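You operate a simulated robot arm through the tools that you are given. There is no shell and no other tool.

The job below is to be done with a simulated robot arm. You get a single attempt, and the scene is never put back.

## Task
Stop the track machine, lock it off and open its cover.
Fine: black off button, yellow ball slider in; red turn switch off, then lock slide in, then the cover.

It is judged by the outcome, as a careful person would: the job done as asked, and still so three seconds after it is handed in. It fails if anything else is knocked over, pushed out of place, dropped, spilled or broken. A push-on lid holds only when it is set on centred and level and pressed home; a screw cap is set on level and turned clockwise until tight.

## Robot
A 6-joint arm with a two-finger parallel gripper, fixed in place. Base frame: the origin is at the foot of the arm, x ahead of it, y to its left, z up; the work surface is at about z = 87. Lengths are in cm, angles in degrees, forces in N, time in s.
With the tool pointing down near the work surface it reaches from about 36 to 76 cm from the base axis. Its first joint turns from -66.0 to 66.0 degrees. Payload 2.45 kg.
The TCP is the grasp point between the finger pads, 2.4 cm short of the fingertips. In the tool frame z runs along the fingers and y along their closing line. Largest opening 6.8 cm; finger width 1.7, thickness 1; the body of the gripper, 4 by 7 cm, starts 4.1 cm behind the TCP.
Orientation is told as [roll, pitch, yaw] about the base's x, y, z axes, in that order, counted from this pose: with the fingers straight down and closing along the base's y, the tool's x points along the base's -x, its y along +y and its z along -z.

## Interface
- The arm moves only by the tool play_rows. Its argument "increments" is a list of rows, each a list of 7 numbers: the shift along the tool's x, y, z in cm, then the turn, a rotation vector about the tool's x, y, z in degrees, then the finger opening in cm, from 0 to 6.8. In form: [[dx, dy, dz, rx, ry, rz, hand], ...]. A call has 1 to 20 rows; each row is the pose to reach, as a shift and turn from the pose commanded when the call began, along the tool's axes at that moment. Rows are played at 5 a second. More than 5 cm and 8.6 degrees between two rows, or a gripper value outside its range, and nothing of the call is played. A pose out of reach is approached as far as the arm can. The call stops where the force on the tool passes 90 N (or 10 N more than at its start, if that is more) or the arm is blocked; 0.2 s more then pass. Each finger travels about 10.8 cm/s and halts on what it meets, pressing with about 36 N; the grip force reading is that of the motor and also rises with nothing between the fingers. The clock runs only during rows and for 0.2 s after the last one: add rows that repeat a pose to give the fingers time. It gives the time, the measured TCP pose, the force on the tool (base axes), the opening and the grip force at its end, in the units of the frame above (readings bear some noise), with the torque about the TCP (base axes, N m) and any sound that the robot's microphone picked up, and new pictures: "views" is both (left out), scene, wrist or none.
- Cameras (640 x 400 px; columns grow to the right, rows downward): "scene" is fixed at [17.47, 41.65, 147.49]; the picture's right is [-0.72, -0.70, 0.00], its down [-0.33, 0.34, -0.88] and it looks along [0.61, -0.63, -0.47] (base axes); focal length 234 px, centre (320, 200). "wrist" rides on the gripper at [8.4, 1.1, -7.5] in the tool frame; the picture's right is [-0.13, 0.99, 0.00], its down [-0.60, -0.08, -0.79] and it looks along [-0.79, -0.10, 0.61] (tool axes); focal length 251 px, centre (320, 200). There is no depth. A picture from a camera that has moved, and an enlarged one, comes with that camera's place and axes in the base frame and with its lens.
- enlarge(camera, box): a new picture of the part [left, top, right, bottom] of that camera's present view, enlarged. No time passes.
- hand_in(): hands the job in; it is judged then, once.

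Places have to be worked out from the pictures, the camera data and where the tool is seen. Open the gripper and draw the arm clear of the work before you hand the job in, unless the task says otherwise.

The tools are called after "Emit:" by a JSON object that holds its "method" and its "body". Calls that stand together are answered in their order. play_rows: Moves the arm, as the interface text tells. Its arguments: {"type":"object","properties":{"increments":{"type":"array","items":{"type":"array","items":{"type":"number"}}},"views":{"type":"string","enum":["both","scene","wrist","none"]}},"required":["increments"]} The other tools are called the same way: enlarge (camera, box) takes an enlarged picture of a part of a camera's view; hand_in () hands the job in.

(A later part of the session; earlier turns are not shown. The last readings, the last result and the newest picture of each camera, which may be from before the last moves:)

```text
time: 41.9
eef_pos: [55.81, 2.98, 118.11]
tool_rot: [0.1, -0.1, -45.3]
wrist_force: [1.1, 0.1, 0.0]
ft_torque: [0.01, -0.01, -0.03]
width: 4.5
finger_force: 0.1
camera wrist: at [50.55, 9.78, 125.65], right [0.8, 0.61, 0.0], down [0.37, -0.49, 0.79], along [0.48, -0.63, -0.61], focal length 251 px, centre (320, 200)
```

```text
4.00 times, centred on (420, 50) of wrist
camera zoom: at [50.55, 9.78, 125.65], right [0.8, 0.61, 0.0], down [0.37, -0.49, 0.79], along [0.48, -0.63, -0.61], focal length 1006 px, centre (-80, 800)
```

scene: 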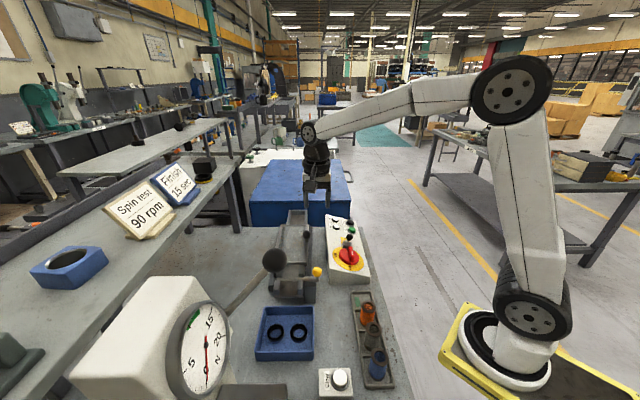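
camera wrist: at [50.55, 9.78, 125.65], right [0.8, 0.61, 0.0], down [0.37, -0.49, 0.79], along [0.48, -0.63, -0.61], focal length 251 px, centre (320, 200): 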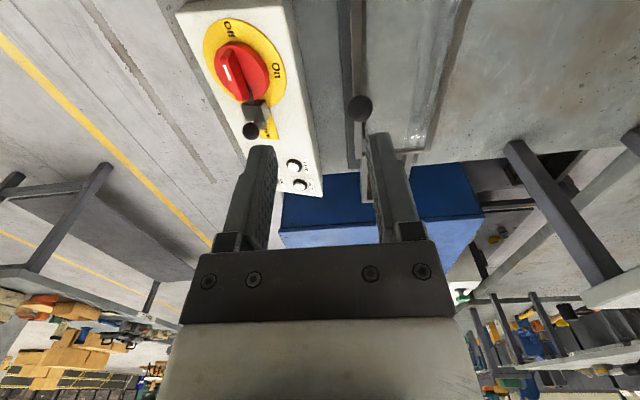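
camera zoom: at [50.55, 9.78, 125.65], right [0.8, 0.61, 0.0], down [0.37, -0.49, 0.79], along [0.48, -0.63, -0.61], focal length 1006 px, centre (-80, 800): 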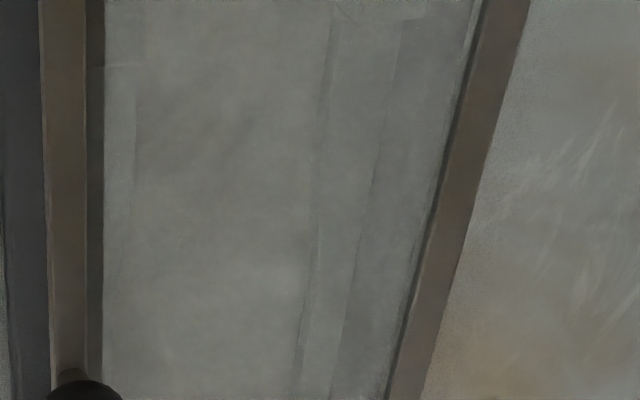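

The cover is a framed pane with its knob on the panel-side rail, so it very likely hinges on the far rail. I go above the knob (63.9,-0.1,100.8) with the fingers set to close along the hinge direction (yaw +45°).

Emit:
{"method": "play_rows", "body": {"increments": [[-0.7, 0.3, 0.5, 0, 0, -8.2, 4.5], [-1.4, 0.6, 1, 0, 0, -16.4, 4.5], [-2.1, 0.95, 1.5, 0, 0, -24.6, 4.5], [-2.9, 1.3, 2, 0, 0, -32.8, 4.5], [-3.6, 1.6, 3, 0, 0, -41, 4.5], [-4.3, 1.95, 4, 0, 0, -49.2, 4.5], [-5, 2.3, 5, 0, 0, -57.4, 4.5], [-5.7, 2.6, 6, 0, 0, -65.6, 4.5], [-6.4, 2.9, 7, 0, 0, -73.8, 4.5], [-7.1, 3.2, 8, 0, 0, -82, 4.5], [-7.9, 3.58, 9.1, 0, 0, -90.3, 4.5], [-7.9, 3.58, 9.1, 0, 0, -90.3, 4.5]]}}

Emit:
{"method": "enlarge", "body": {"camera": "wrist", "box": [160, 0, 480, 200]}}

Emit:
{"method": "enlarge", "body": {"camera": "scene", "box": [260, 190, 360, 260]}}

```text
time: 44.5
eef_pos: [63.97, 0.05, 109.05]
tool_rot: [0.0, -0.1, 45.1]
wrist_force: [0.2, -0.2, 0.5]
ft_torque: [-0.02, -0.01, 0.01]
width: 4.5
finger_force: 0.0
camera wrist: at [57.14, -5.24, 116.51], right [-0.61, 0.79, 0.0], down [0.48, 0.37, 0.79], along [0.63, 0.49, -0.61], focal length 251 px, centre (320, 200)
```

scene: 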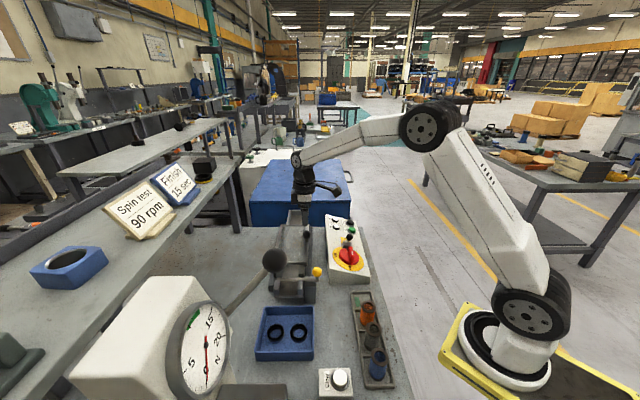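
wrist: 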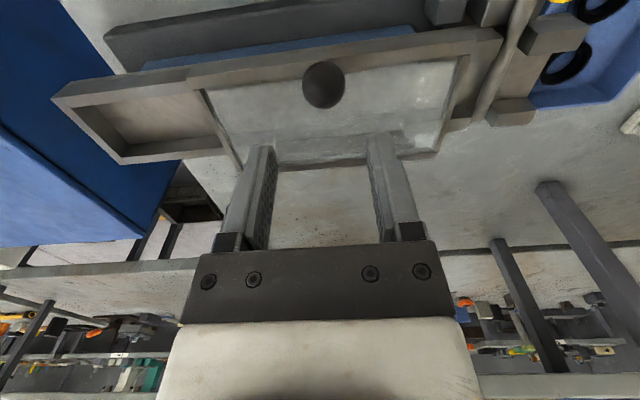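

```text
2.00 times, centred on (320, 100) of wrist
camera zoom: at [57.14, -5.24, 116.51], right [-0.61, 0.79, 0.0], down [0.48, 0.37, 0.79], along [0.63, 0.49, -0.61], focal length 503 px, centre (320, 400)
```

zoom: 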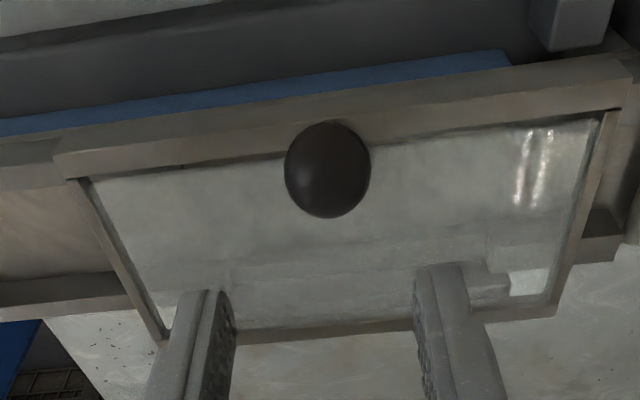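

```text
5.71 times, centred on (310, 225) of scene
camera zoom: at [17.47, 41.65, 147.49], right [-0.72, -0.7, 0.0], down [-0.33, 0.34, -0.88], along [0.61, -0.63, -0.47], focal length 1336 px, centre (377, 57)
```

zoom: 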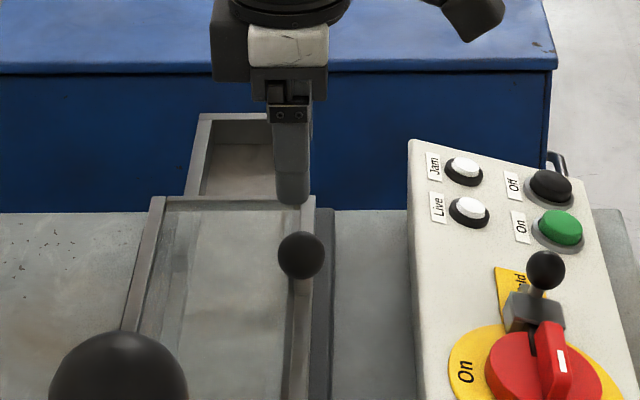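

Knob refined to (63.7,0.2,101.0). I descend around it, keeping the tips just above the rail, and close.

Emit:
{"method": "play_rows", "body": {"increments": [[0.08, 0.3, 3, 0, 0, 0, 4.5], [0.08, 0.3, 6, 0, 0, 0, 4.5], [0.08, 0.3, 7.4, 0, 0, 0, 4.5], [0.08, 0.3, 7.4, 0, 0, 0, 3.4], [0.08, 0.3, 7.4, 0, 0, 0, 2.4], [0.08, 0.3, 7.4, 0, 0, 0, 2.2], [0.08, 0.3, 7.4, 0, 0, 0, 2.2]]}}

Emit:
{"method": "enlarge", "body": {"camera": "scene", "box": [260, 190, 360, 260]}}

```text
time: 46.1
eef_pos: [63.71, 0.1, 101.65]
tool_rot: [-0.1, -0.2, 45.0]
wrist_force: [8.8, -5.6, -3.5]
ft_torque: [-0.17, -0.01, -0.01]
width: 2.71
finger_force: 42.0
camera wrist: at [56.89, -5.08, 109.17], right [-0.61, 0.79, 0.0], down [0.48, 0.37, 0.8], along [0.63, 0.48, -0.61], focal length 251 px, centre (320, 200)
```

scene: 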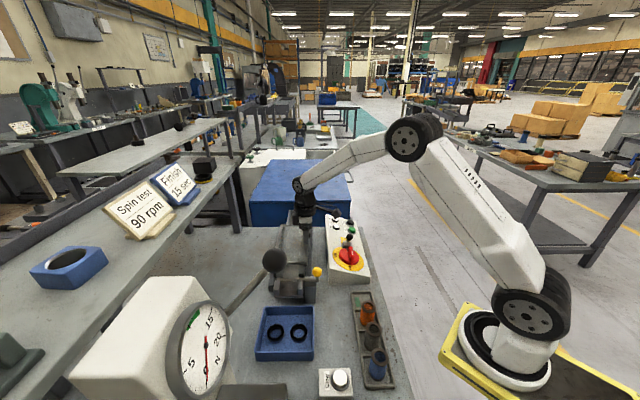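
wrist: 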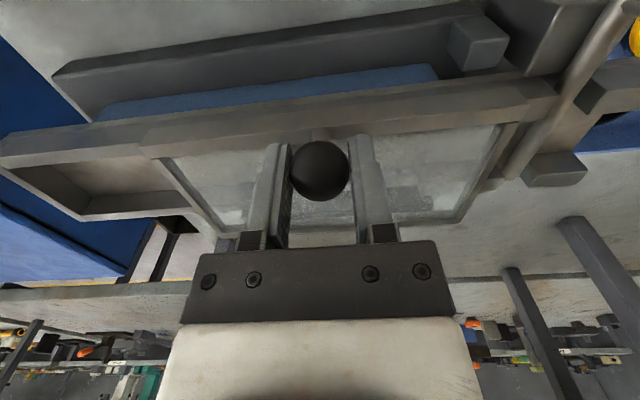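

```text
5.71 times, centred on (310, 225) of scene
camera zoom: at [17.51, 41.64, 147.49], right [-0.72, -0.7, 0.0], down [-0.33, 0.34, -0.88], along [0.61, -0.63, -0.47], focal length 1336 px, centre (377, 57)
```

zoom: 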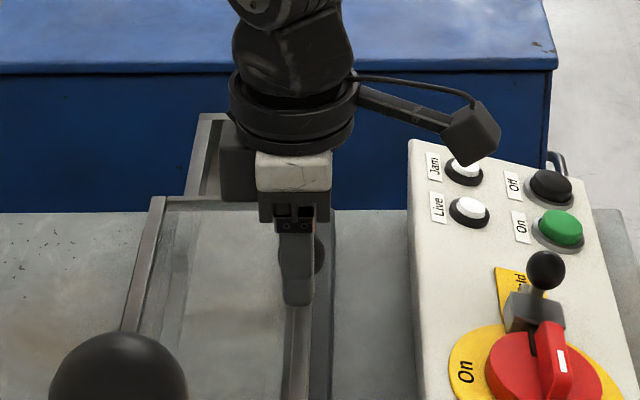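

The knob is gripped (2.71 cm). I lift it a little along the expected hinge arc and check forces and motion.

Emit:
{"method": "play_rows", "body": {"increments": [[-0.1, -0.05, -0.3, 0, 0, 0, 2.2], [-0.3, -0.05, -0.8, 0, 0, 0, 2.2], [-0.3, -0.05, -0.8, 0, 0, 0, 2.2]]}}

Emit:
{"method": "enlarge", "body": {"camera": "scene", "box": [260, 190, 360, 260]}}

Emit:
{"method": "enlarge", "body": {"camera": "wrist", "box": [60, 50, 540, 250]}}

```text
time: 46.9
eef_pos: [63.8, 0.2, 102.45]
tool_rot: [0.0, 0.0, 45.0]
wrist_force: [7.0, -14.1, -10.2]
ft_torque: [-0.81, 0.74, -0.02]
width: 2.74
finger_force: 41.8
camera wrist: at [57.07, -4.92, 109.92], right [-0.61, 0.79, 0.0], down [0.48, 0.37, 0.79], along [0.63, 0.48, -0.61], focal length 251 px, centre (320, 200)
```

scene: 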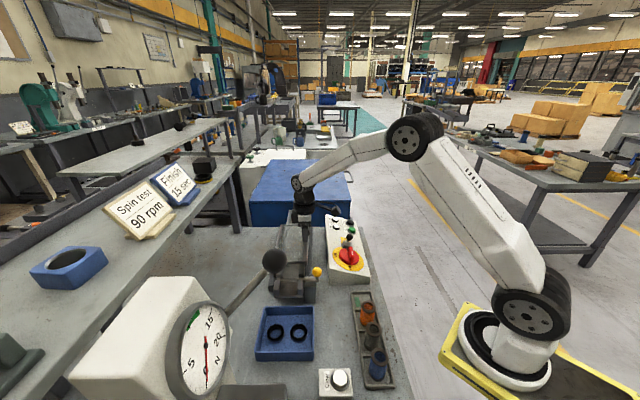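
wrist: 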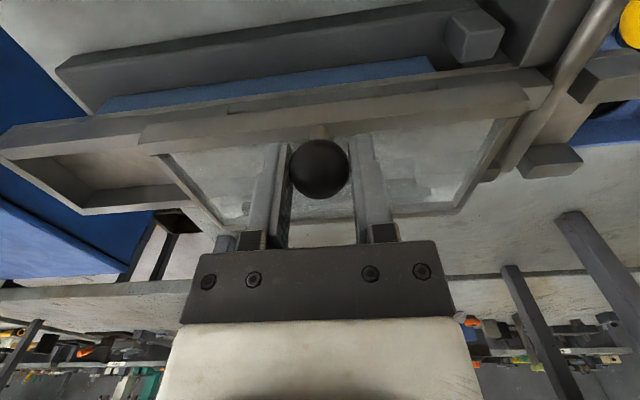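

```text
5.71 times, centred on (310, 225) of scene
camera zoom: at [17.52, 41.61, 147.5], right [-0.72, -0.7, 0.0], down [-0.33, 0.34, -0.88], along [0.61, -0.63, -0.47], focal length 1336 px, centre (377, 57)
```

zoom: 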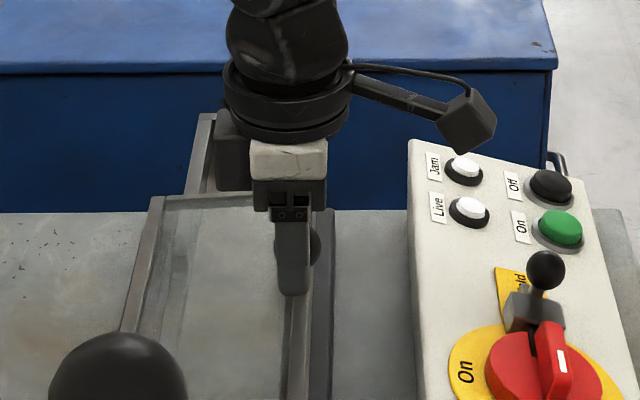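

```text
1.33 times, centred on (300, 150) of wrist
camera zoom: at [57.07, -4.92, 109.92], right [-0.61, 0.79, 0.0], down [0.48, 0.37, 0.79], along [0.63, 0.48, -0.61], focal length 335 px, centre (347, 267)
```

zoom: 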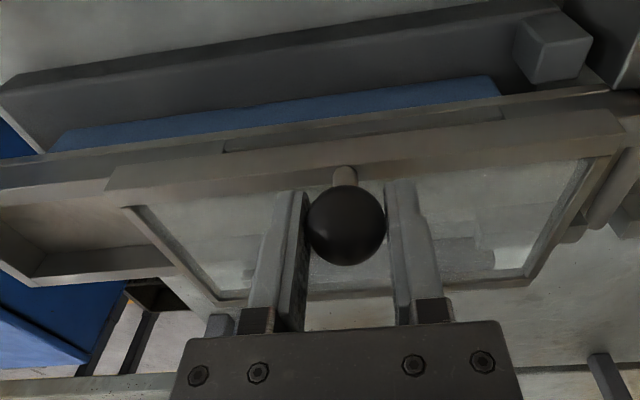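

The cover's panel-side rail lifts, so the hinge is on the far side as assumed. I follow the arc to about 30°.

Emit:
{"method": "play_rows", "body": {"increments": [[-0.36, -0.05, -0.77, 0, 0, 0, 2.2], [-0.79, -0.05, -1.5, 0, 0, 0, 2.2], [-1.28, -0.05, -2.18, 0, 0, 0, 2.2], [-1.83, -0.05, -2.83, 0, 0, 0, 2.2], [-2.43, -0.05, -3.42, 0, 0, 0, 2.2], [-2.43, -0.05, -3.42, 0, 0, 0, 2.2]]}}

Emit:
{"method": "enlarge", "body": {"camera": "scene", "box": [260, 190, 360, 260]}}

```text
time: 48.3
eef_pos: [65.73, 2.09, 105.87]
tool_rot: [0.0, -0.1, 45.0]
wrist_force: [-8.2, -11.2, -1.9]
ft_torque: [-0.85, 0.82, 0.01]
width: 2.69
finger_force: 41.4
camera wrist: at [58.83, -3.17, 113.4], right [-0.61, 0.79, 0.0], down [0.48, 0.37, 0.79], along [0.63, 0.48, -0.61], focal length 251 px, centre (320, 200)
```

scene: 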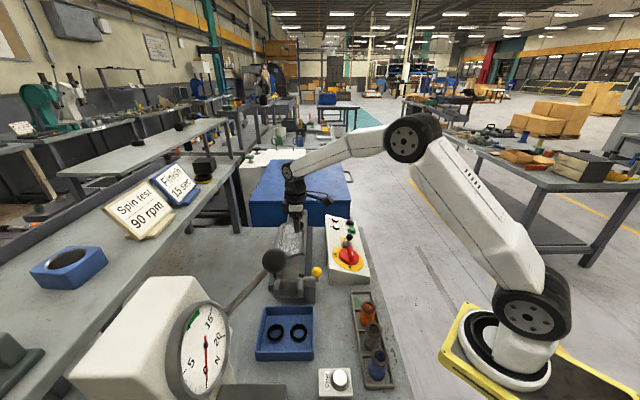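
wrist: 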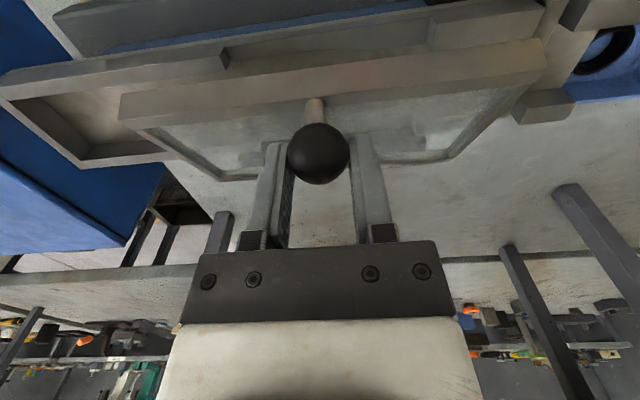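

```text
5.71 times, centred on (310, 225) of scene
camera zoom: at [17.45, 41.62, 147.5], right [-0.72, -0.7, 0.0], down [-0.33, 0.34, -0.88], along [0.61, -0.63, -0.47], focal length 1336 px, centre (377, 57)
```

zoom: 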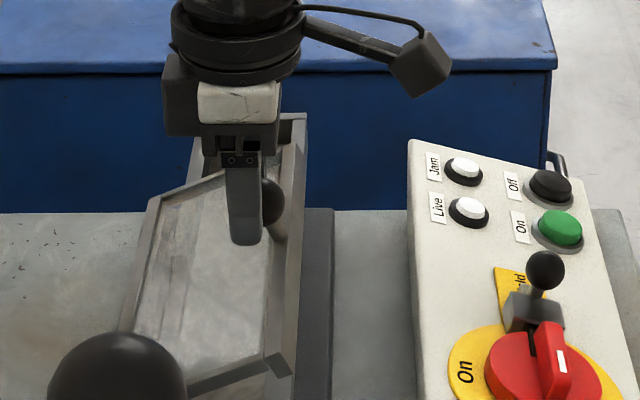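

The cover opens on its far hinge, but the ball has crept about 0.7 cm towards the edge of my pads because the hand isn't rotating with it. To be safe I lower it back slowly along the same arc and will regrip with a better approach angle.

Emit:
{"method": "play_rows", "body": {"increments": [[0.31, 0, 0.4, 0, 0, 0, 2.2], [0.6, 0, 0.81, 0, 0, 0, 2.2], [0.91, 0, 1.31, 0, 0, 0, 2.2], [1.19, 0, 1.83, 0, 0, 0, 2.2], [1.43, 0, 2.36, 0, 0, 0, 2.2], [1.64, 0, 2.91, 0, 0, 0, 2.2], [1.8, 0, 3.38, 0, 0, 0, 2.2], [1.9, 0, 3.75, 0, 0, 0, 2.2]]}}

Emit:
{"method": "enlarge", "body": {"camera": "scene", "box": [260, 190, 360, 260]}}

```text
time: 50.1
eef_pos: [64.34, 0.79, 102.07]
tool_rot: [0.0, -0.1, 45.0]
wrist_force: [-4.2, 0.2, 11.1]
ft_torque: [0.66, -0.63, -0.05]
width: 2.75
finger_force: 42.4
camera wrist: at [57.5, -4.49, 109.58], right [-0.61, 0.79, 0.0], down [0.48, 0.37, 0.79], along [0.63, 0.48, -0.61], focal length 251 px, centre (320, 200)
```

scene: 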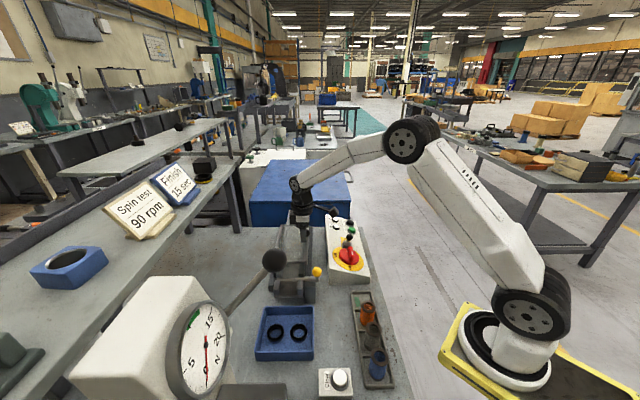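
wrist: 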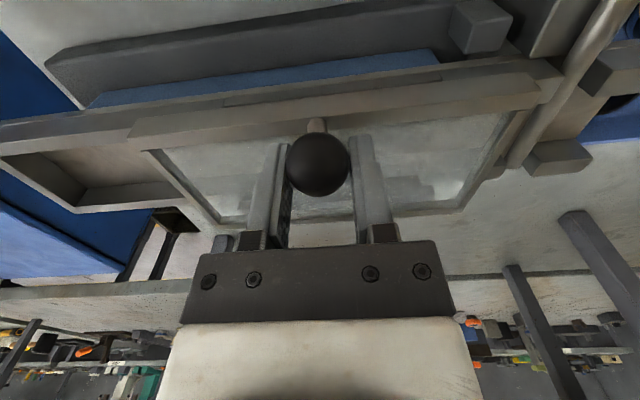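

```text
5.71 times, centred on (310, 225) of scene
camera zoom: at [17.43, 41.65, 147.49], right [-0.72, -0.7, 0.0], down [-0.33, 0.34, -0.88], along [0.61, -0.63, -0.47], focal length 1336 px, centre (377, 57)
```

zoom: 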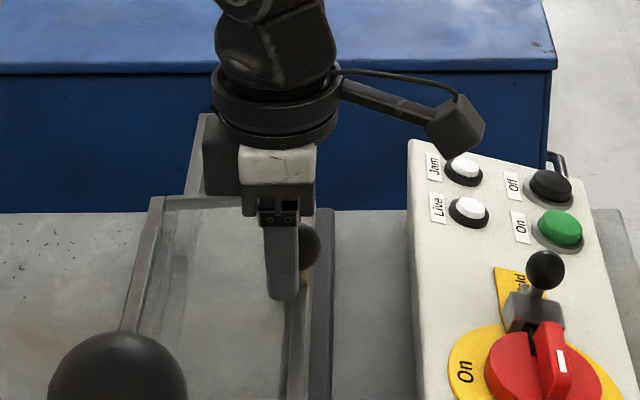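

The cover is still slightly ajar, yet it pushes up on the tool, which suggests hinge friction holds it in place. I open the fingers here, a very small height, to see whether it stays.

Emit:
{"method": "play_rows", "body": {"increments": [[0, 0, 0, 0, 0, 0, 3.0], [0, 0, 0, 0, 0, 0, 4.5], [0, 0, 0, 0, 0, 0, 4.5], [0, 0, 0, 0, 0, 0, 4.5]]}}

Emit:
{"method": "enlarge", "body": {"camera": "wrist", "box": [60, 20, 580, 220]}}

Emit:
{"method": "enlarge", "body": {"camera": "scene", "box": [260, 190, 360, 260]}}

```text
time: 51.1
eef_pos: [64.37, 0.7, 102.12]
tool_rot: [0.0, -0.1, 45.0]
wrist_force: [0.1, 0.7, -0.6]
ft_torque: [0.0, 0.02, 0.01]
width: 4.5
finger_force: 0.0
camera wrist: at [57.55, -4.46, 109.59], right [-0.61, 0.79, 0.0], down [0.48, 0.37, 0.79], along [0.63, 0.48, -0.61], focal length 251 px, centre (320, 200)
```

scene: 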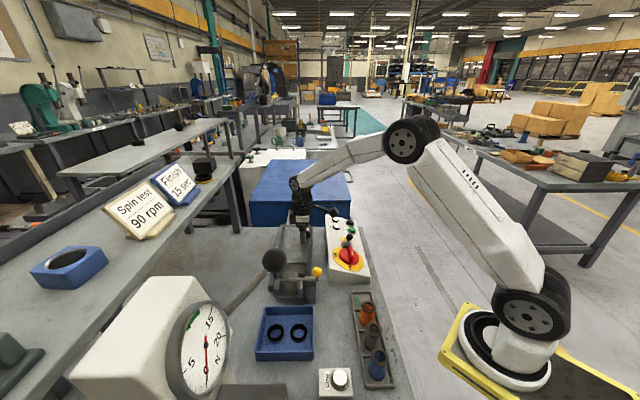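
wrist: 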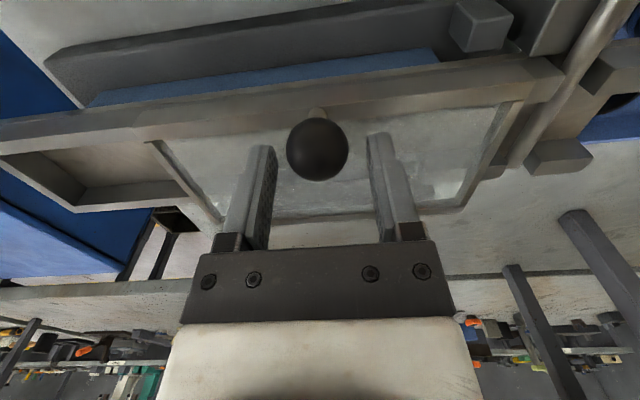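

```text
1.23 times, centred on (320, 120) of wrist
camera zoom: at [57.55, -4.46, 109.59], right [-0.61, 0.79, 0.0], down [0.48, 0.37, 0.79], along [0.63, 0.48, -0.61], focal length 310 px, centre (320, 298)
```

zoom: 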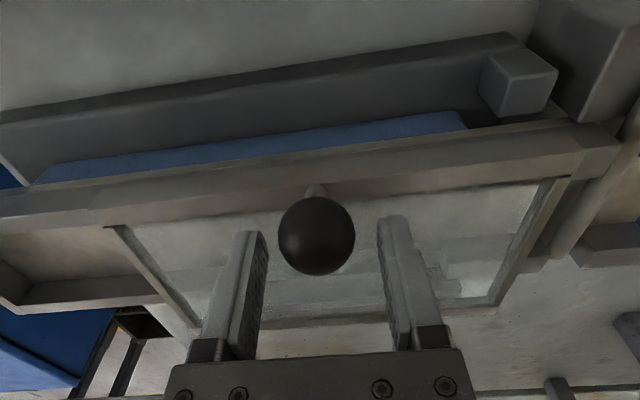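

```text
5.71 times, centred on (310, 225) of scene
camera zoom: at [17.47, 41.65, 147.49], right [-0.72, -0.7, 0.0], down [-0.33, 0.34, -0.88], along [0.61, -0.63, -0.47], focal length 1336 px, centre (377, 57)
```

zoom: 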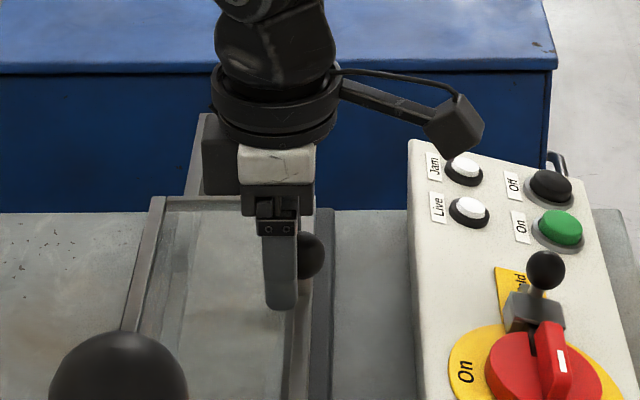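

Without my hold the cover simply settled shut; the resistance was torsional friction in my grip. So I will regrip with the hand tilted 35° towards the hinge and rotate the hand together with the cover. First I back out and tilt.

Emit:
{"method": "play_rows", "body": {"increments": [[0, 0, -3, 0, 0, 0, 4.5], [0, 0, -6, 0, 0, 0, 4.5], [1.3, 0.03, -5.6, 0, -8, 0, 4.5], [2.6, 0.06, -5.2, 0, -16, 0, 4.5], [3.9, 0.09, -4.7, 0, -24, 0, 4.5], [5.07, 0.12, -4.2, 0, -32, 0, 4.5], [5.07, 0.12, -4.2, 0, -35, 0, 4.5], [5.07, 0.12, -4.2, 0, -35, 0, 4.5]]}}

Emit:
{"method": "enlarge", "body": {"camera": "scene", "box": [260, 180, 400, 280]}}

```text
time: 52.9
eef_pos: [60.75, -2.83, 106.21]
tool_rot: [0.0, -35.3, 44.9]
wrist_force: [0.6, 0.3, -0.3]
ft_torque: [0.0, 0.01, 0.01]
width: 4.49
finger_force: 0.1
camera wrist: at [51.88, -9.96, 107.61], right [-0.63, 0.78, 0.07], down [0.08, -0.03, 1.0], along [0.78, 0.63, -0.04], focal length 251 px, centre (320, 200)
```

scene: 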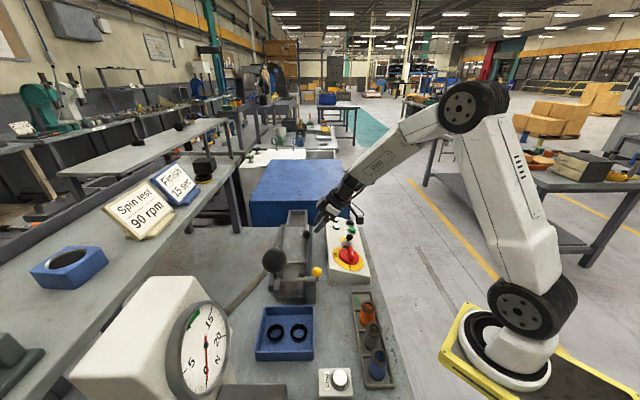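
wrist: 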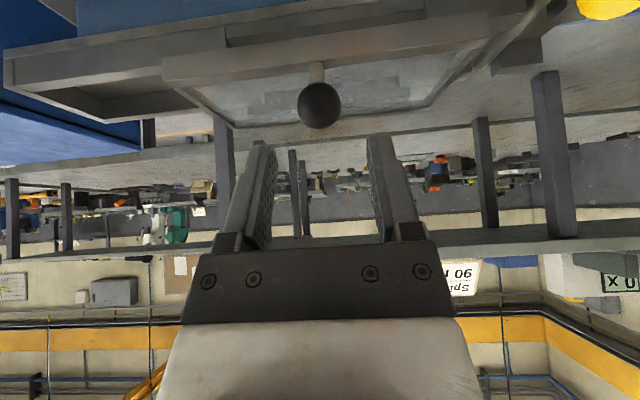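

```text
4.00 times, centred on (330, 230) of scene
camera zoom: at [17.47, 41.65, 147.49], right [-0.72, -0.7, 0.0], down [-0.33, 0.34, -0.88], along [0.61, -0.63, -0.47], focal length 935 px, centre (280, 80)
```

zoom: 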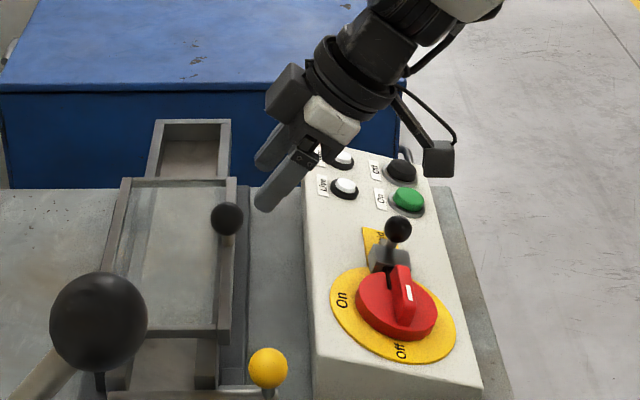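

The knob sits as predicted in the tilted view. I approach along the tool axis and close on it.

Emit:
{"method": "play_rows", "body": {"increments": [[0, 0, 2.5, 0, 0, 0, 4.5], [0, 0, 5, 0, 0, 0, 4.5], [0, 0, 6, 0, 0, 0, 4.5], [0, 0, 6, 0, 0, 0, 4.5]]}}

Emit:
{"method": "enlarge", "body": {"camera": "scene", "box": [260, 190, 360, 260]}}

```text
time: 53.9
eef_pos: [63.13, -0.33, 101.38]
tool_rot: [0.0, -35.2, 45.0]
wrist_force: [0.6, 0.2, -0.1]
ft_torque: [0.0, 0.03, -0.02]
width: 4.48
finger_force: 0.1
camera wrist: at [54.39, -7.52, 102.73], right [-0.63, 0.78, 0.07], down [0.08, -0.03, 1.0], along [0.77, 0.63, -0.05], focal length 251 px, centre (320, 200)
```

scene: 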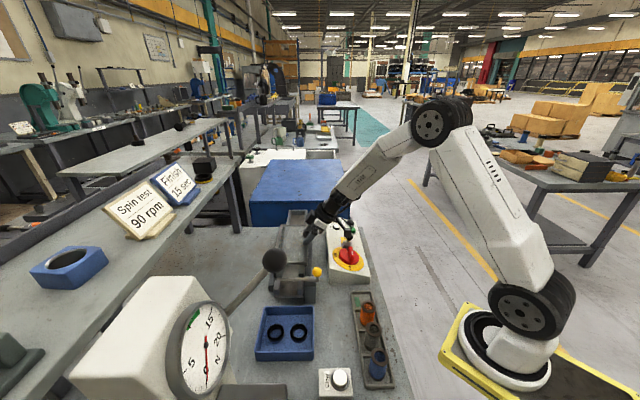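
wrist: 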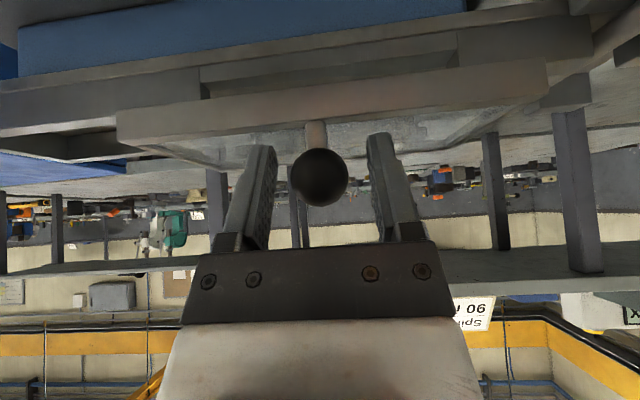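

```text
5.71 times, centred on (310, 225) of scene
camera zoom: at [17.47, 41.65, 147.49], right [-0.72, -0.7, 0.0], down [-0.33, 0.34, -0.88], along [0.61, -0.63, -0.47], focal length 1336 px, centre (377, 57)
```

zoom: 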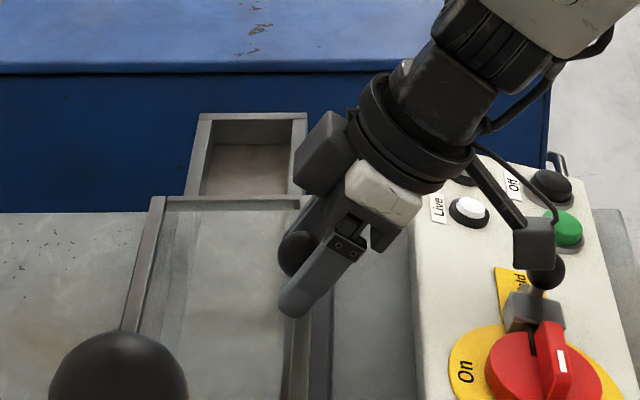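

The knob lies as predicted between the pads. I close and start the rigid rotation about the hinge, 12° first, turning the hand with the cover.

Emit:
{"method": "play_rows", "body": {"increments": [[0, 0, 0, 0, 0, 0, 3.2], [0, 0, 0, 0, 0, 0, 2.2], [0, 0, 0, 0, 0, 0, 2.2], [-0.571, 0, -0.453, 0, 4, 0, 2.2], [-1.173, 0, -0.863, 0, 8, 0, 2.2], [-1.801, 0, -1.233, 0, 12, 0, 2.2], [-1.801, 0, -1.233, 0, 12, 0, 2.2]]}}

Emit:
{"method": "enlarge", "body": {"camera": "scene", "box": [260, 190, 360, 260]}}

```text
time: 55.5
eef_pos: [63.75, 0.25, 103.55]
tool_rot: [-0.1, -23.2, 45.0]
wrist_force: [27.5, 6.6, -9.9]
ft_torque: [0.31, -0.36, -0.04]
width: 2.74
finger_force: 41.9
camera wrist: at [55.37, -6.58, 107.08], right [-0.62, 0.79, 0.05], down [0.23, 0.12, 0.97], along [0.75, 0.61, -0.25], focal length 251 px, centre (320, 200)
```

scene: 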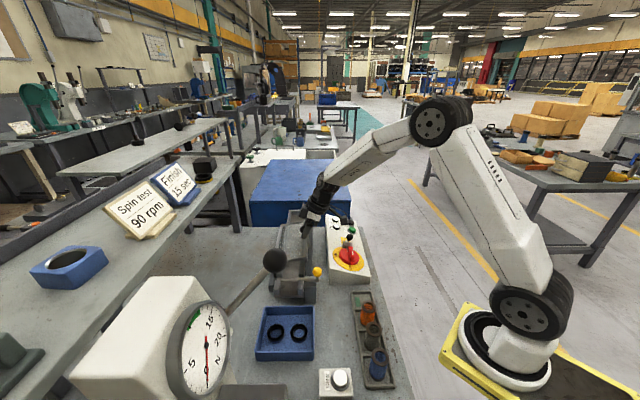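
wrist: 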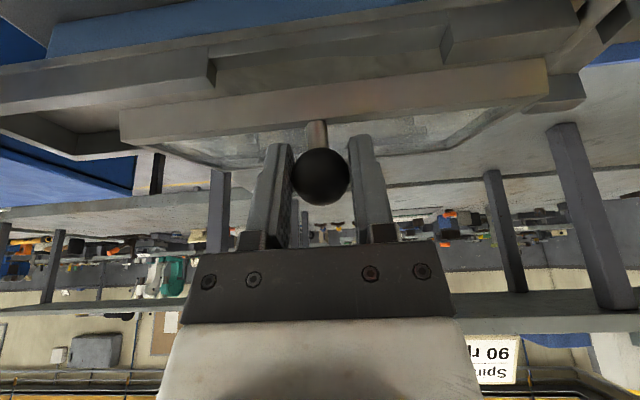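

```text
5.71 times, centred on (310, 225) of scene
camera zoom: at [17.58, 41.68, 147.47], right [-0.72, -0.7, 0.0], down [-0.33, 0.34, -0.88], along [0.61, -0.63, -0.47], focal length 1336 px, centre (377, 57)
```

zoom: 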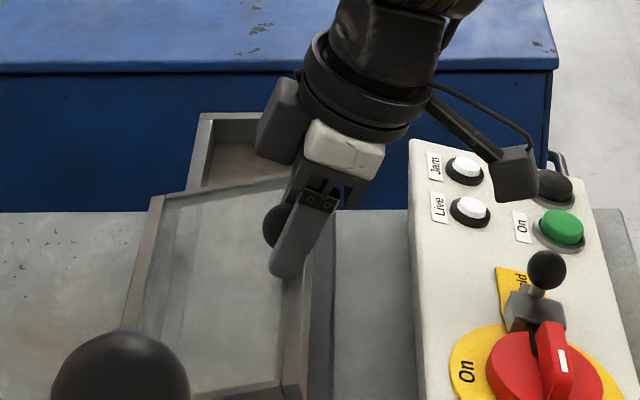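

The cover is rising with the knob fixed in the grip. The force shows the true arc leans slightly more towards the hinge, so I refine the pivot and continue to about 32°.

Emit:
{"method": "play_rows", "body": {"increments": [[-0.731, -0.06, -0.356, 0, 4, 0, 2.2], [-1.369, -0.06, -0.737, 0, 8, 0, 2.2], [-2.03, -0.06, -1.073, 0, 12, 0, 2.2], [-2.714, -0.06, -1.362, 0, 16, 0, 2.2], [-3.417, -0.06, -1.603, 0, 20, 0, 2.2], [-3.417, -0.06, -1.603, 0, 20, 0, 2.2]]}}

Emit:
{"method": "enlarge", "body": {"camera": "scene", "box": [260, 190, 360, 260]}}

```text
time: 56.9
eef_pos: [65.41, 1.88, 106.42]
tool_rot: [0.0, -3.1, 45.0]
wrist_force: [1.1, -3.5, 12.3]
ft_torque: [0.55, -0.63, 0.09]
width: 2.74
finger_force: 41.7
camera wrist: at [58.39, -3.58, 113.42], right [-0.61, 0.79, 0.01], down [0.45, 0.34, 0.83], along [0.65, 0.51, -0.56], focal length 251 px, centre (320, 200)
```

scene: 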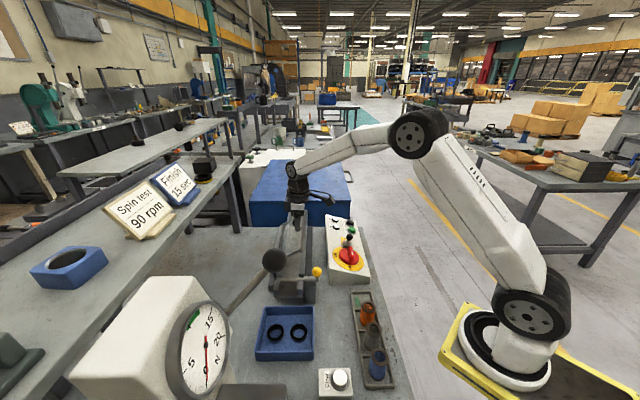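
wrist: 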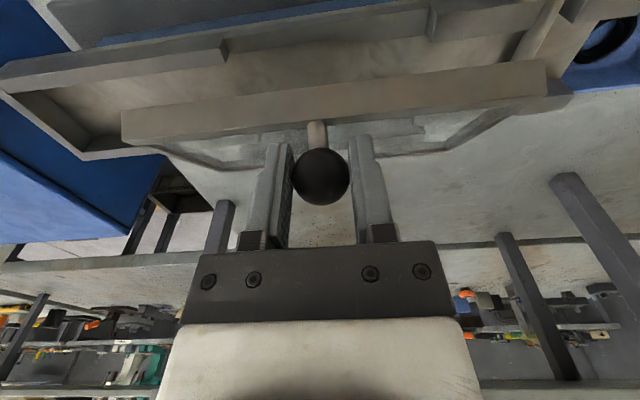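

```text
5.71 times, centred on (310, 225) of scene
camera zoom: at [17.45, 41.64, 147.5], right [-0.72, -0.7, 0.0], down [-0.33, 0.34, -0.88], along [0.61, -0.63, -0.47], focal length 1336 px, centre (377, 57)
```

zoom: 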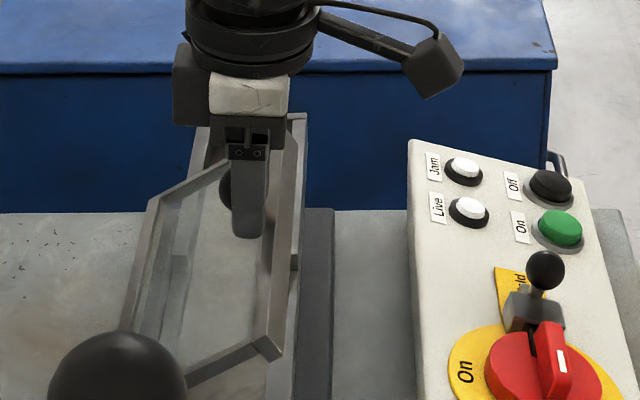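

The knob is still perfectly seated and the cover is at about 32°. I continue along the refined arc to about 57°, rotating the hand with it.

Emit:
{"method": "play_rows", "body": {"increments": [[-0.681, 0, -0.706, 0, 4.5, 0, 2.2], [-1.504, 0, -1.187, 0, 9.5, 0, 2.2], [-2.361, 0, -1.596, 0, 14.5, 0, 2.2], [-3.253, 0, -1.926, 0, 19, 0, 2.2], [-4.168, 0, -2.179, 0, 24, 0, 2.2], [-4.168, 0, -2.179, 0, 24, 0, 2.2]]}}

Emit:
{"method": "enlarge", "body": {"camera": "scene", "box": [260, 180, 360, 260]}}

```text
time: 58.3
eef_pos: [68.45, 4.71, 108.46]
tool_rot: [0.0, 21.1, 45.0]
wrist_force: [5.5, -4.3, -4.6]
ft_torque: [-0.12, -0.12, 0.06]
width: 2.73
finger_force: 41.9
camera wrist: at [63.84, 1.86, 118.56], right [-0.62, 0.79, -0.05], down [0.66, 0.54, 0.52], along [0.44, 0.29, -0.85], focal length 251 px, centre (320, 200)
```

scene: 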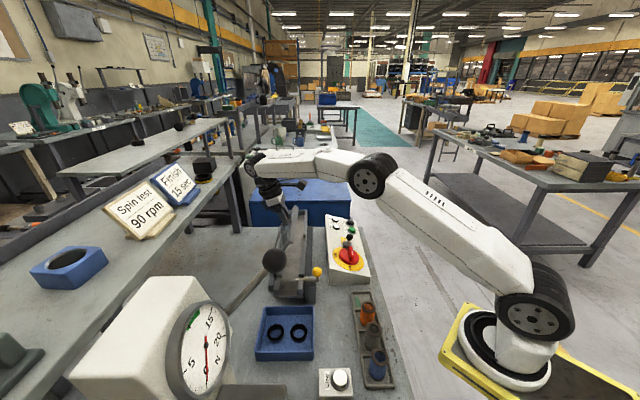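
wrist: 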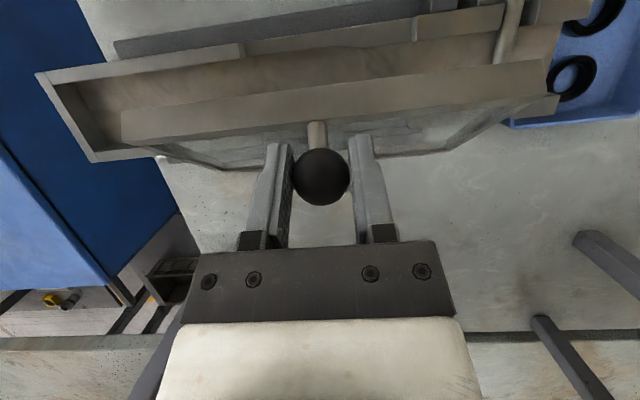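

```text
5.00 times, centred on (310, 220) of scene
camera zoom: at [17.51, 41.64, 147.49], right [-0.72, -0.7, 0.0], down [-0.33, 0.34, -0.88], along [0.61, -0.63, -0.47], focal length 1169 px, centre (370, 100)
```

zoom: 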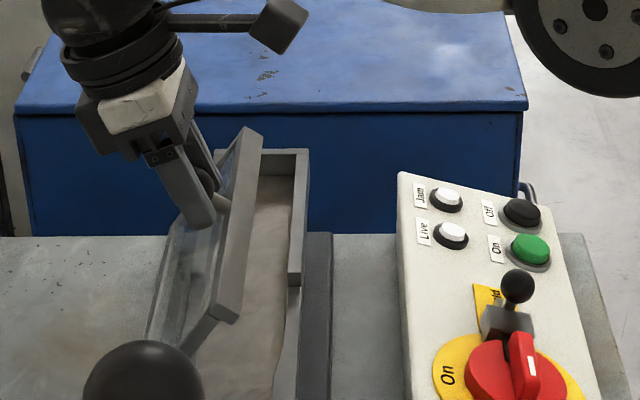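

Forces are small and the cover is near 57°. I continue another 15° rigidly.

Emit:
{"method": "play_rows", "body": {"increments": [[-0.771, 0, -0.531, 0, 5, 0, 2.2], [-1.579, 0, -0.992, 0, 10, 0, 2.2], [-2.43, 0, -1.383, 0, 15, 0, 2.2], [-2.43, 0, -1.383, 0, 15, 0, 2.2]]}}

Emit:
{"method": "enlarge", "body": {"camera": "scene", "box": [240, 170, 360, 260]}}

```text
time: 59.3
eef_pos: [67.79, 5.93, 108.81]
tool_rot: [-0.6, 35.8, 44.4]
wrist_force: [25.6, -26.8, 12.7]
ft_torque: [-0.32, -0.58, -0.13]
width: 5.1
finger_force: 18.6
out of reach, approached as far as the arm can: row 2, 3, 4
camera wrist: at [65.18, 5.05, 119.81], right [-0.62, 0.78, -0.08], down [0.73, 0.62, 0.29], along [0.28, 0.12, -0.95], focal length 251 px, centre (320, 200)
```

scene: 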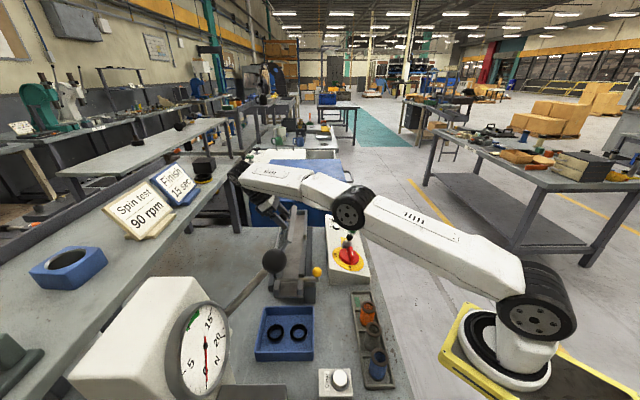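
wrist: 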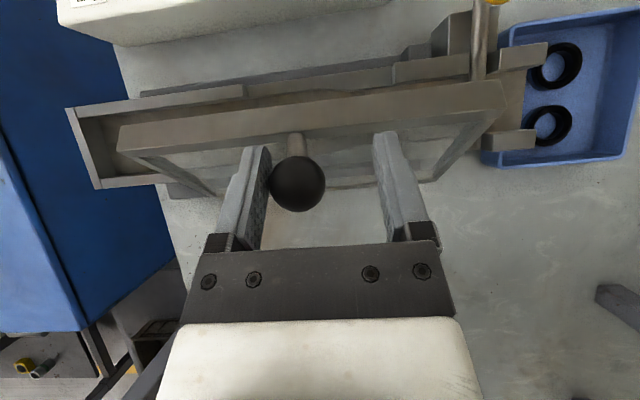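

```text
4.44 times, centred on (300, 215) of scene
camera zoom: at [17.52, 41.56, 147.51], right [-0.72, -0.7, 0.0], down [-0.33, 0.34, -0.88], along [0.61, -0.63, -0.48], focal length 1039 px, centre (409, 133)
```

zoom: 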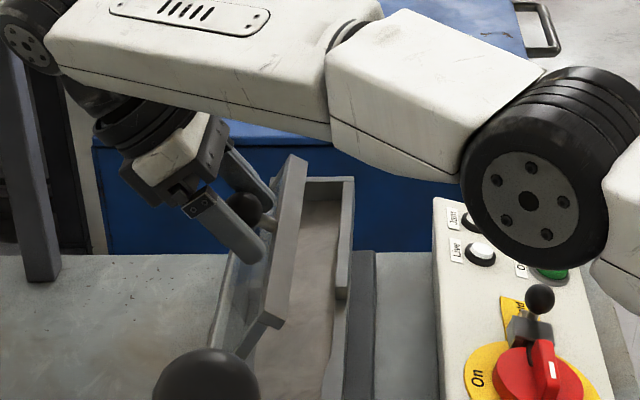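

The arm hit its reach limit, so the hand shifted sideways and the knob is against one finger (still between the pads, cover at about 60°). I gently recentre on the knob and reduce the tilt, starting with a small step to verify the reference pose.

Emit:
{"method": "play_rows", "body": {"increments": [[0, -0.4, 0, 0, -5, 0, 4.4]]}}

```text
time: 59.7
eef_pos: [67.92, 6.1, 108.51]
tool_rot: [0.2, 31.1, 45.2]
wrist_force: [7.1, -9.9, -2.2]
ft_torque: [-0.16, 0.1, -0.05]
width: 5.43
finger_force: 6.0
camera wrist: at [64.71, 4.52, 119.24], right [-0.62, 0.78, -0.06], down [0.71, 0.6, 0.37], along [0.32, 0.18, -0.93], focal length 251 px, centre (320, 200)
```

scene: 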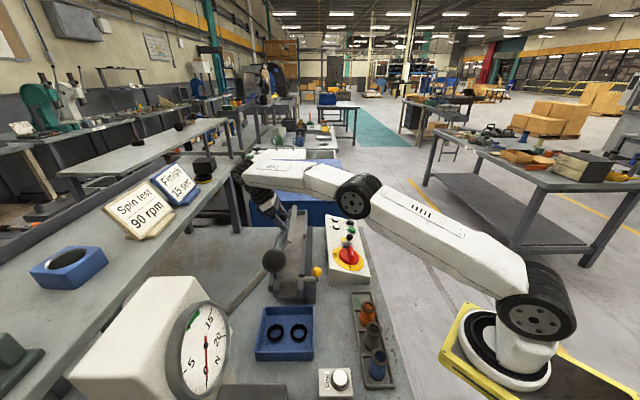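
wrist: 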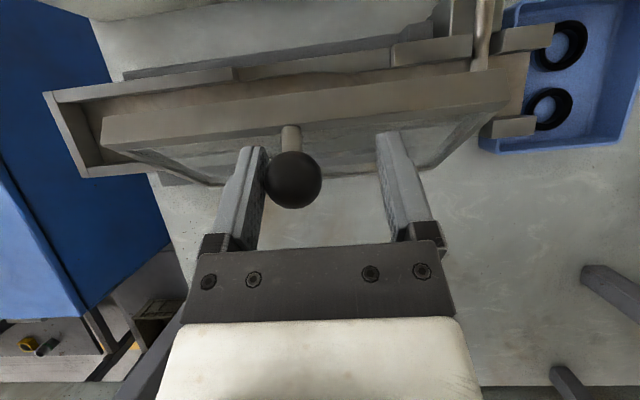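

The knob is still trapped against one finger with little load. I shift sideways to centre it while closing, and reduce the tilt by another 12°.

Emit:
{"method": "play_rows", "body": {"increments": [[0.03, -0.4, 0.03, 0, -3, 0, 4.6], [0.07, -0.8, 0.06, 0, -6, 0, 3.8], [0.1, -1.2, 0.09, 0, -9, 0, 3.0], [0.14, -1.4, 0.12, 0, -12, 0, 2.2], [0.14, -1.4, 0.12, 0, -12, 0, 2.2]]}}

Emit:
{"method": "enlarge", "body": {"camera": "scene", "box": [240, 170, 360, 260]}}

```text
time: 60.9
eef_pos: [68.62, 4.97, 108.68]
tool_rot: [0.1, 19.2, 45.1]
wrist_force: [-15.6, -1.1, 0.4]
ft_torque: [-0.7, 0.94, -0.02]
width: 2.71
finger_force: 42.0
camera wrist: at [63.92, 1.87, 118.44], right [-0.61, 0.79, -0.04], down [0.64, 0.53, 0.55], along [0.45, 0.31, -0.83], focal length 251 px, centre (320, 200)
```

scene: 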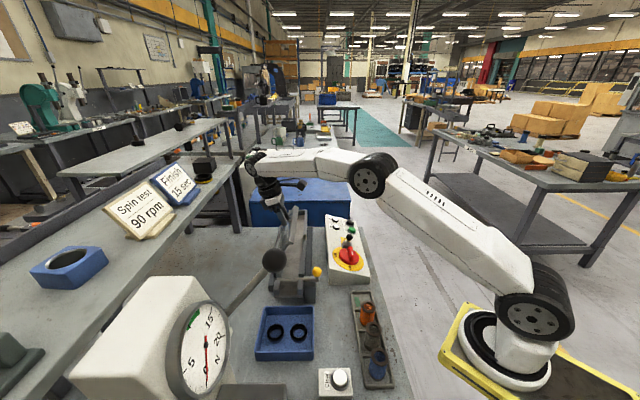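
wrist: 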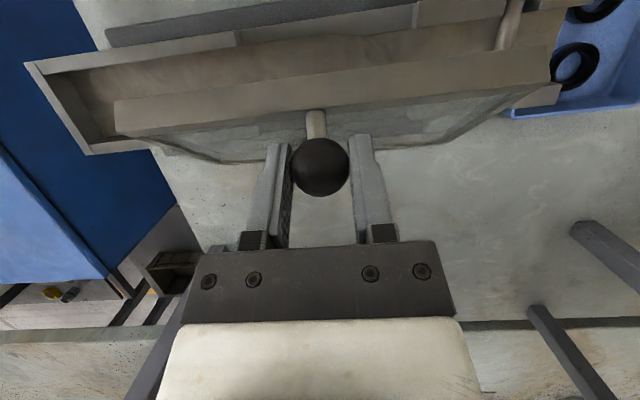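

```text
4.44 times, centred on (300, 215) of scene
camera zoom: at [17.42, 41.65, 147.49], right [-0.72, -0.7, 0.0], down [-0.33, 0.34, -0.88], along [0.61, -0.63, -0.47], focal length 1039 px, centre (409, 133)
```

zoom: 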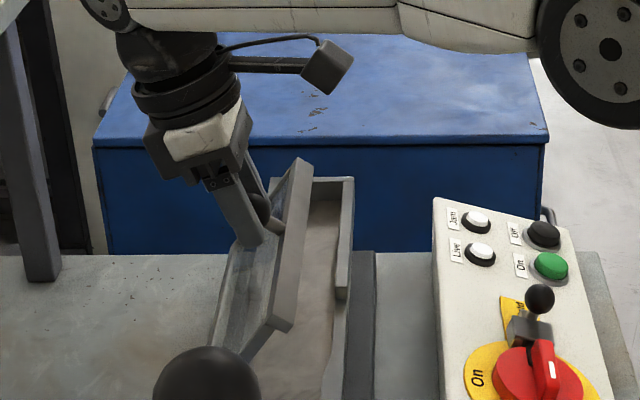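

The knob is fully regripped at about 58°, but this hand orientation runs out of reach before vertical. I'll lower the cover back under control (rigid rotation in reverse) and then restart with the hand leaning more, camera side up, so the whole arc is within reach.

Emit:
{"method": "play_rows", "body": {"increments": [[0.615, 0, 0.439, 0, -4, 0, 2.2], [1.199, 0, 0.919, 0, -8, 0, 2.2], [1.747, 0, 1.44, 0, -12, 0, 2.2], [2.257, 0, 1.997, 0, -16, 0, 2.2], [2.727, 0, 2.588, 0, -20, 0, 2.2], [3.155, 0, 3.211, 0, -24, 0, 2.2], [3.539, 0, 3.863, 0, -28, 0, 2.2], [3.539, 0, 3.863, 0, -28, 0, 2.2]]}}

Emit:
{"method": "enlarge", "body": {"camera": "scene", "box": [240, 180, 360, 270]}}

```text
time: 62.7
eef_pos: [65.39, 1.66, 106.11]
tool_rot: [0.2, -8.9, 45.0]
wrist_force: [-26.3, 1.5, 10.1]
ft_torque: [-0.28, 0.58, 0.09]
width: 2.71
finger_force: 42.2
camera wrist: at [57.82, -4.23, 112.28], right [-0.61, 0.79, 0.02], down [0.39, 0.28, 0.88], along [0.69, 0.55, -0.48], focal length 251 px, centre (320, 200)
```

scene: 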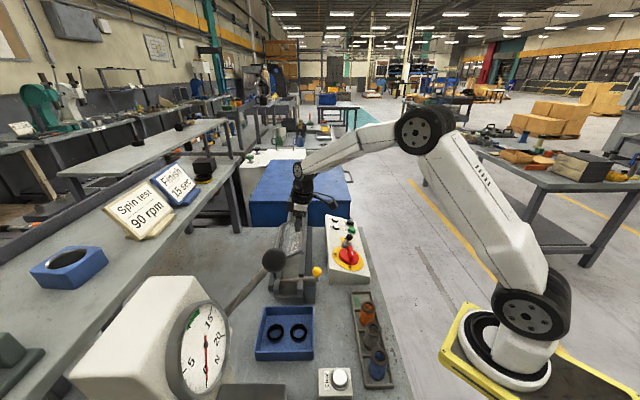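
wrist: 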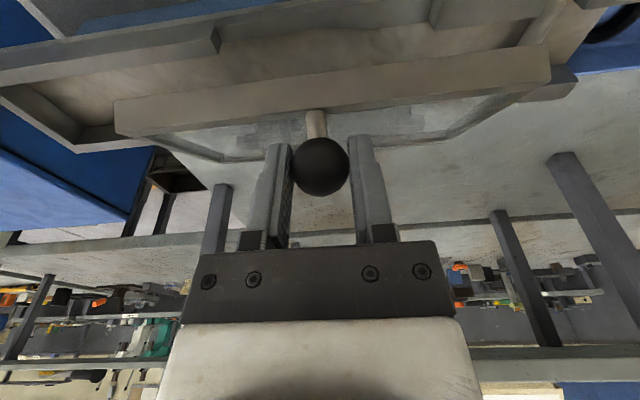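

```text
4.44 times, centred on (300, 225) of scene
camera zoom: at [17.37, 41.66, 147.5], right [-0.72, -0.7, 0.0], down [-0.33, 0.34, -0.88], along [0.61, -0.63, -0.47], focal length 1039 px, centre (409, 89)
```

zoom: 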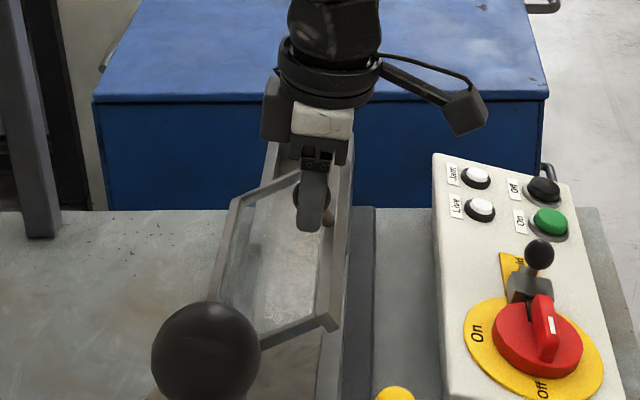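

Controlled lowering is going well, with the knob fixed in the grip. I continue down to almost closed.

Emit:
{"method": "play_rows", "body": {"increments": [[0.64, 0.06, 0.42, 0, -4, 0, 2.2], [1.22, 0.06, 0.9, 0, -8, 0, 2.2], [1.76, 0.06, 1.42, 0, -12, 0, 2.2], [2.27, 0.06, 1.98, 0, -16, 0, 2.2], [2.73, 0.06, 2.57, 0, -20, 0, 2.2], [3.15, 0.06, 3.19, 0, -24, 0, 2.2], [3.43, 0.06, 3.67, 0, -27, 0, 2.2]]}}

Emit:
{"method": "enlarge", "body": {"camera": "scene", "box": [240, 180, 360, 270]}}

```text
time: 64.3
eef_pos: [63.18, -0.27, 101.82]
tool_rot: [0.0, -36.1, 45.1]
wrist_force: [-30.8, -10.1, 12.6]
ft_torque: [0.23, -0.21, 0.17]
width: 2.71
finger_force: 42.3
camera wrist: at [54.6, -7.43, 103.0], right [-0.63, 0.77, 0.08], down [0.07, -0.04, 1.0], along [0.77, 0.63, -0.03], focal length 251 px, centre (320, 200)
```

scene: 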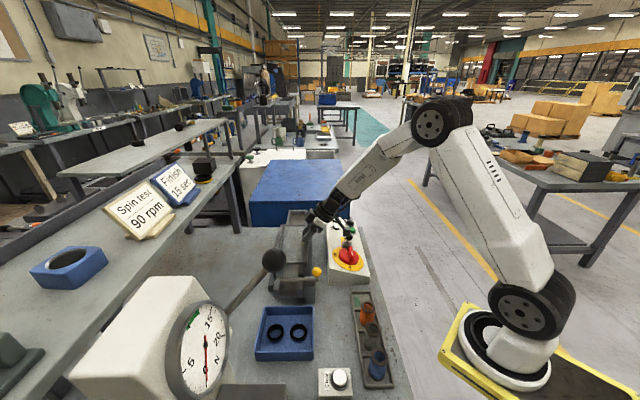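
wrist: 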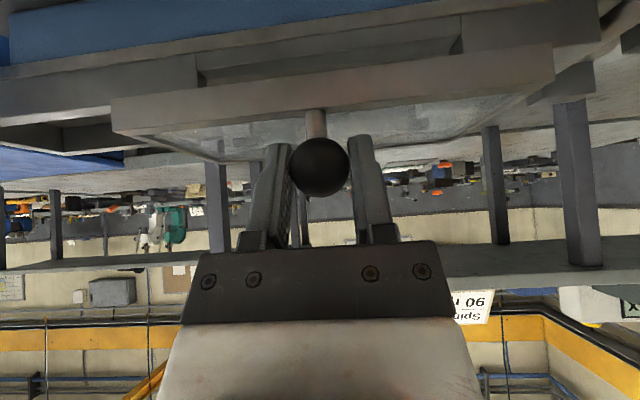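

```text
4.44 times, centred on (300, 225) of scene
camera zoom: at [17.35, 41.63, 147.51], right [-0.72, -0.7, 0.0], down [-0.33, 0.34, -0.88], along [0.61, -0.63, -0.47], focal length 1039 px, centre (409, 89)
```

zoom: 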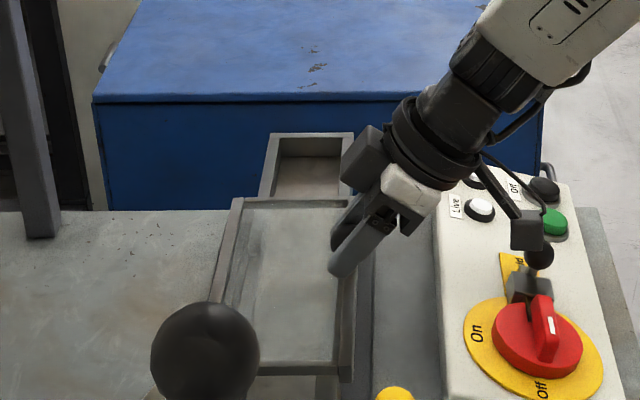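

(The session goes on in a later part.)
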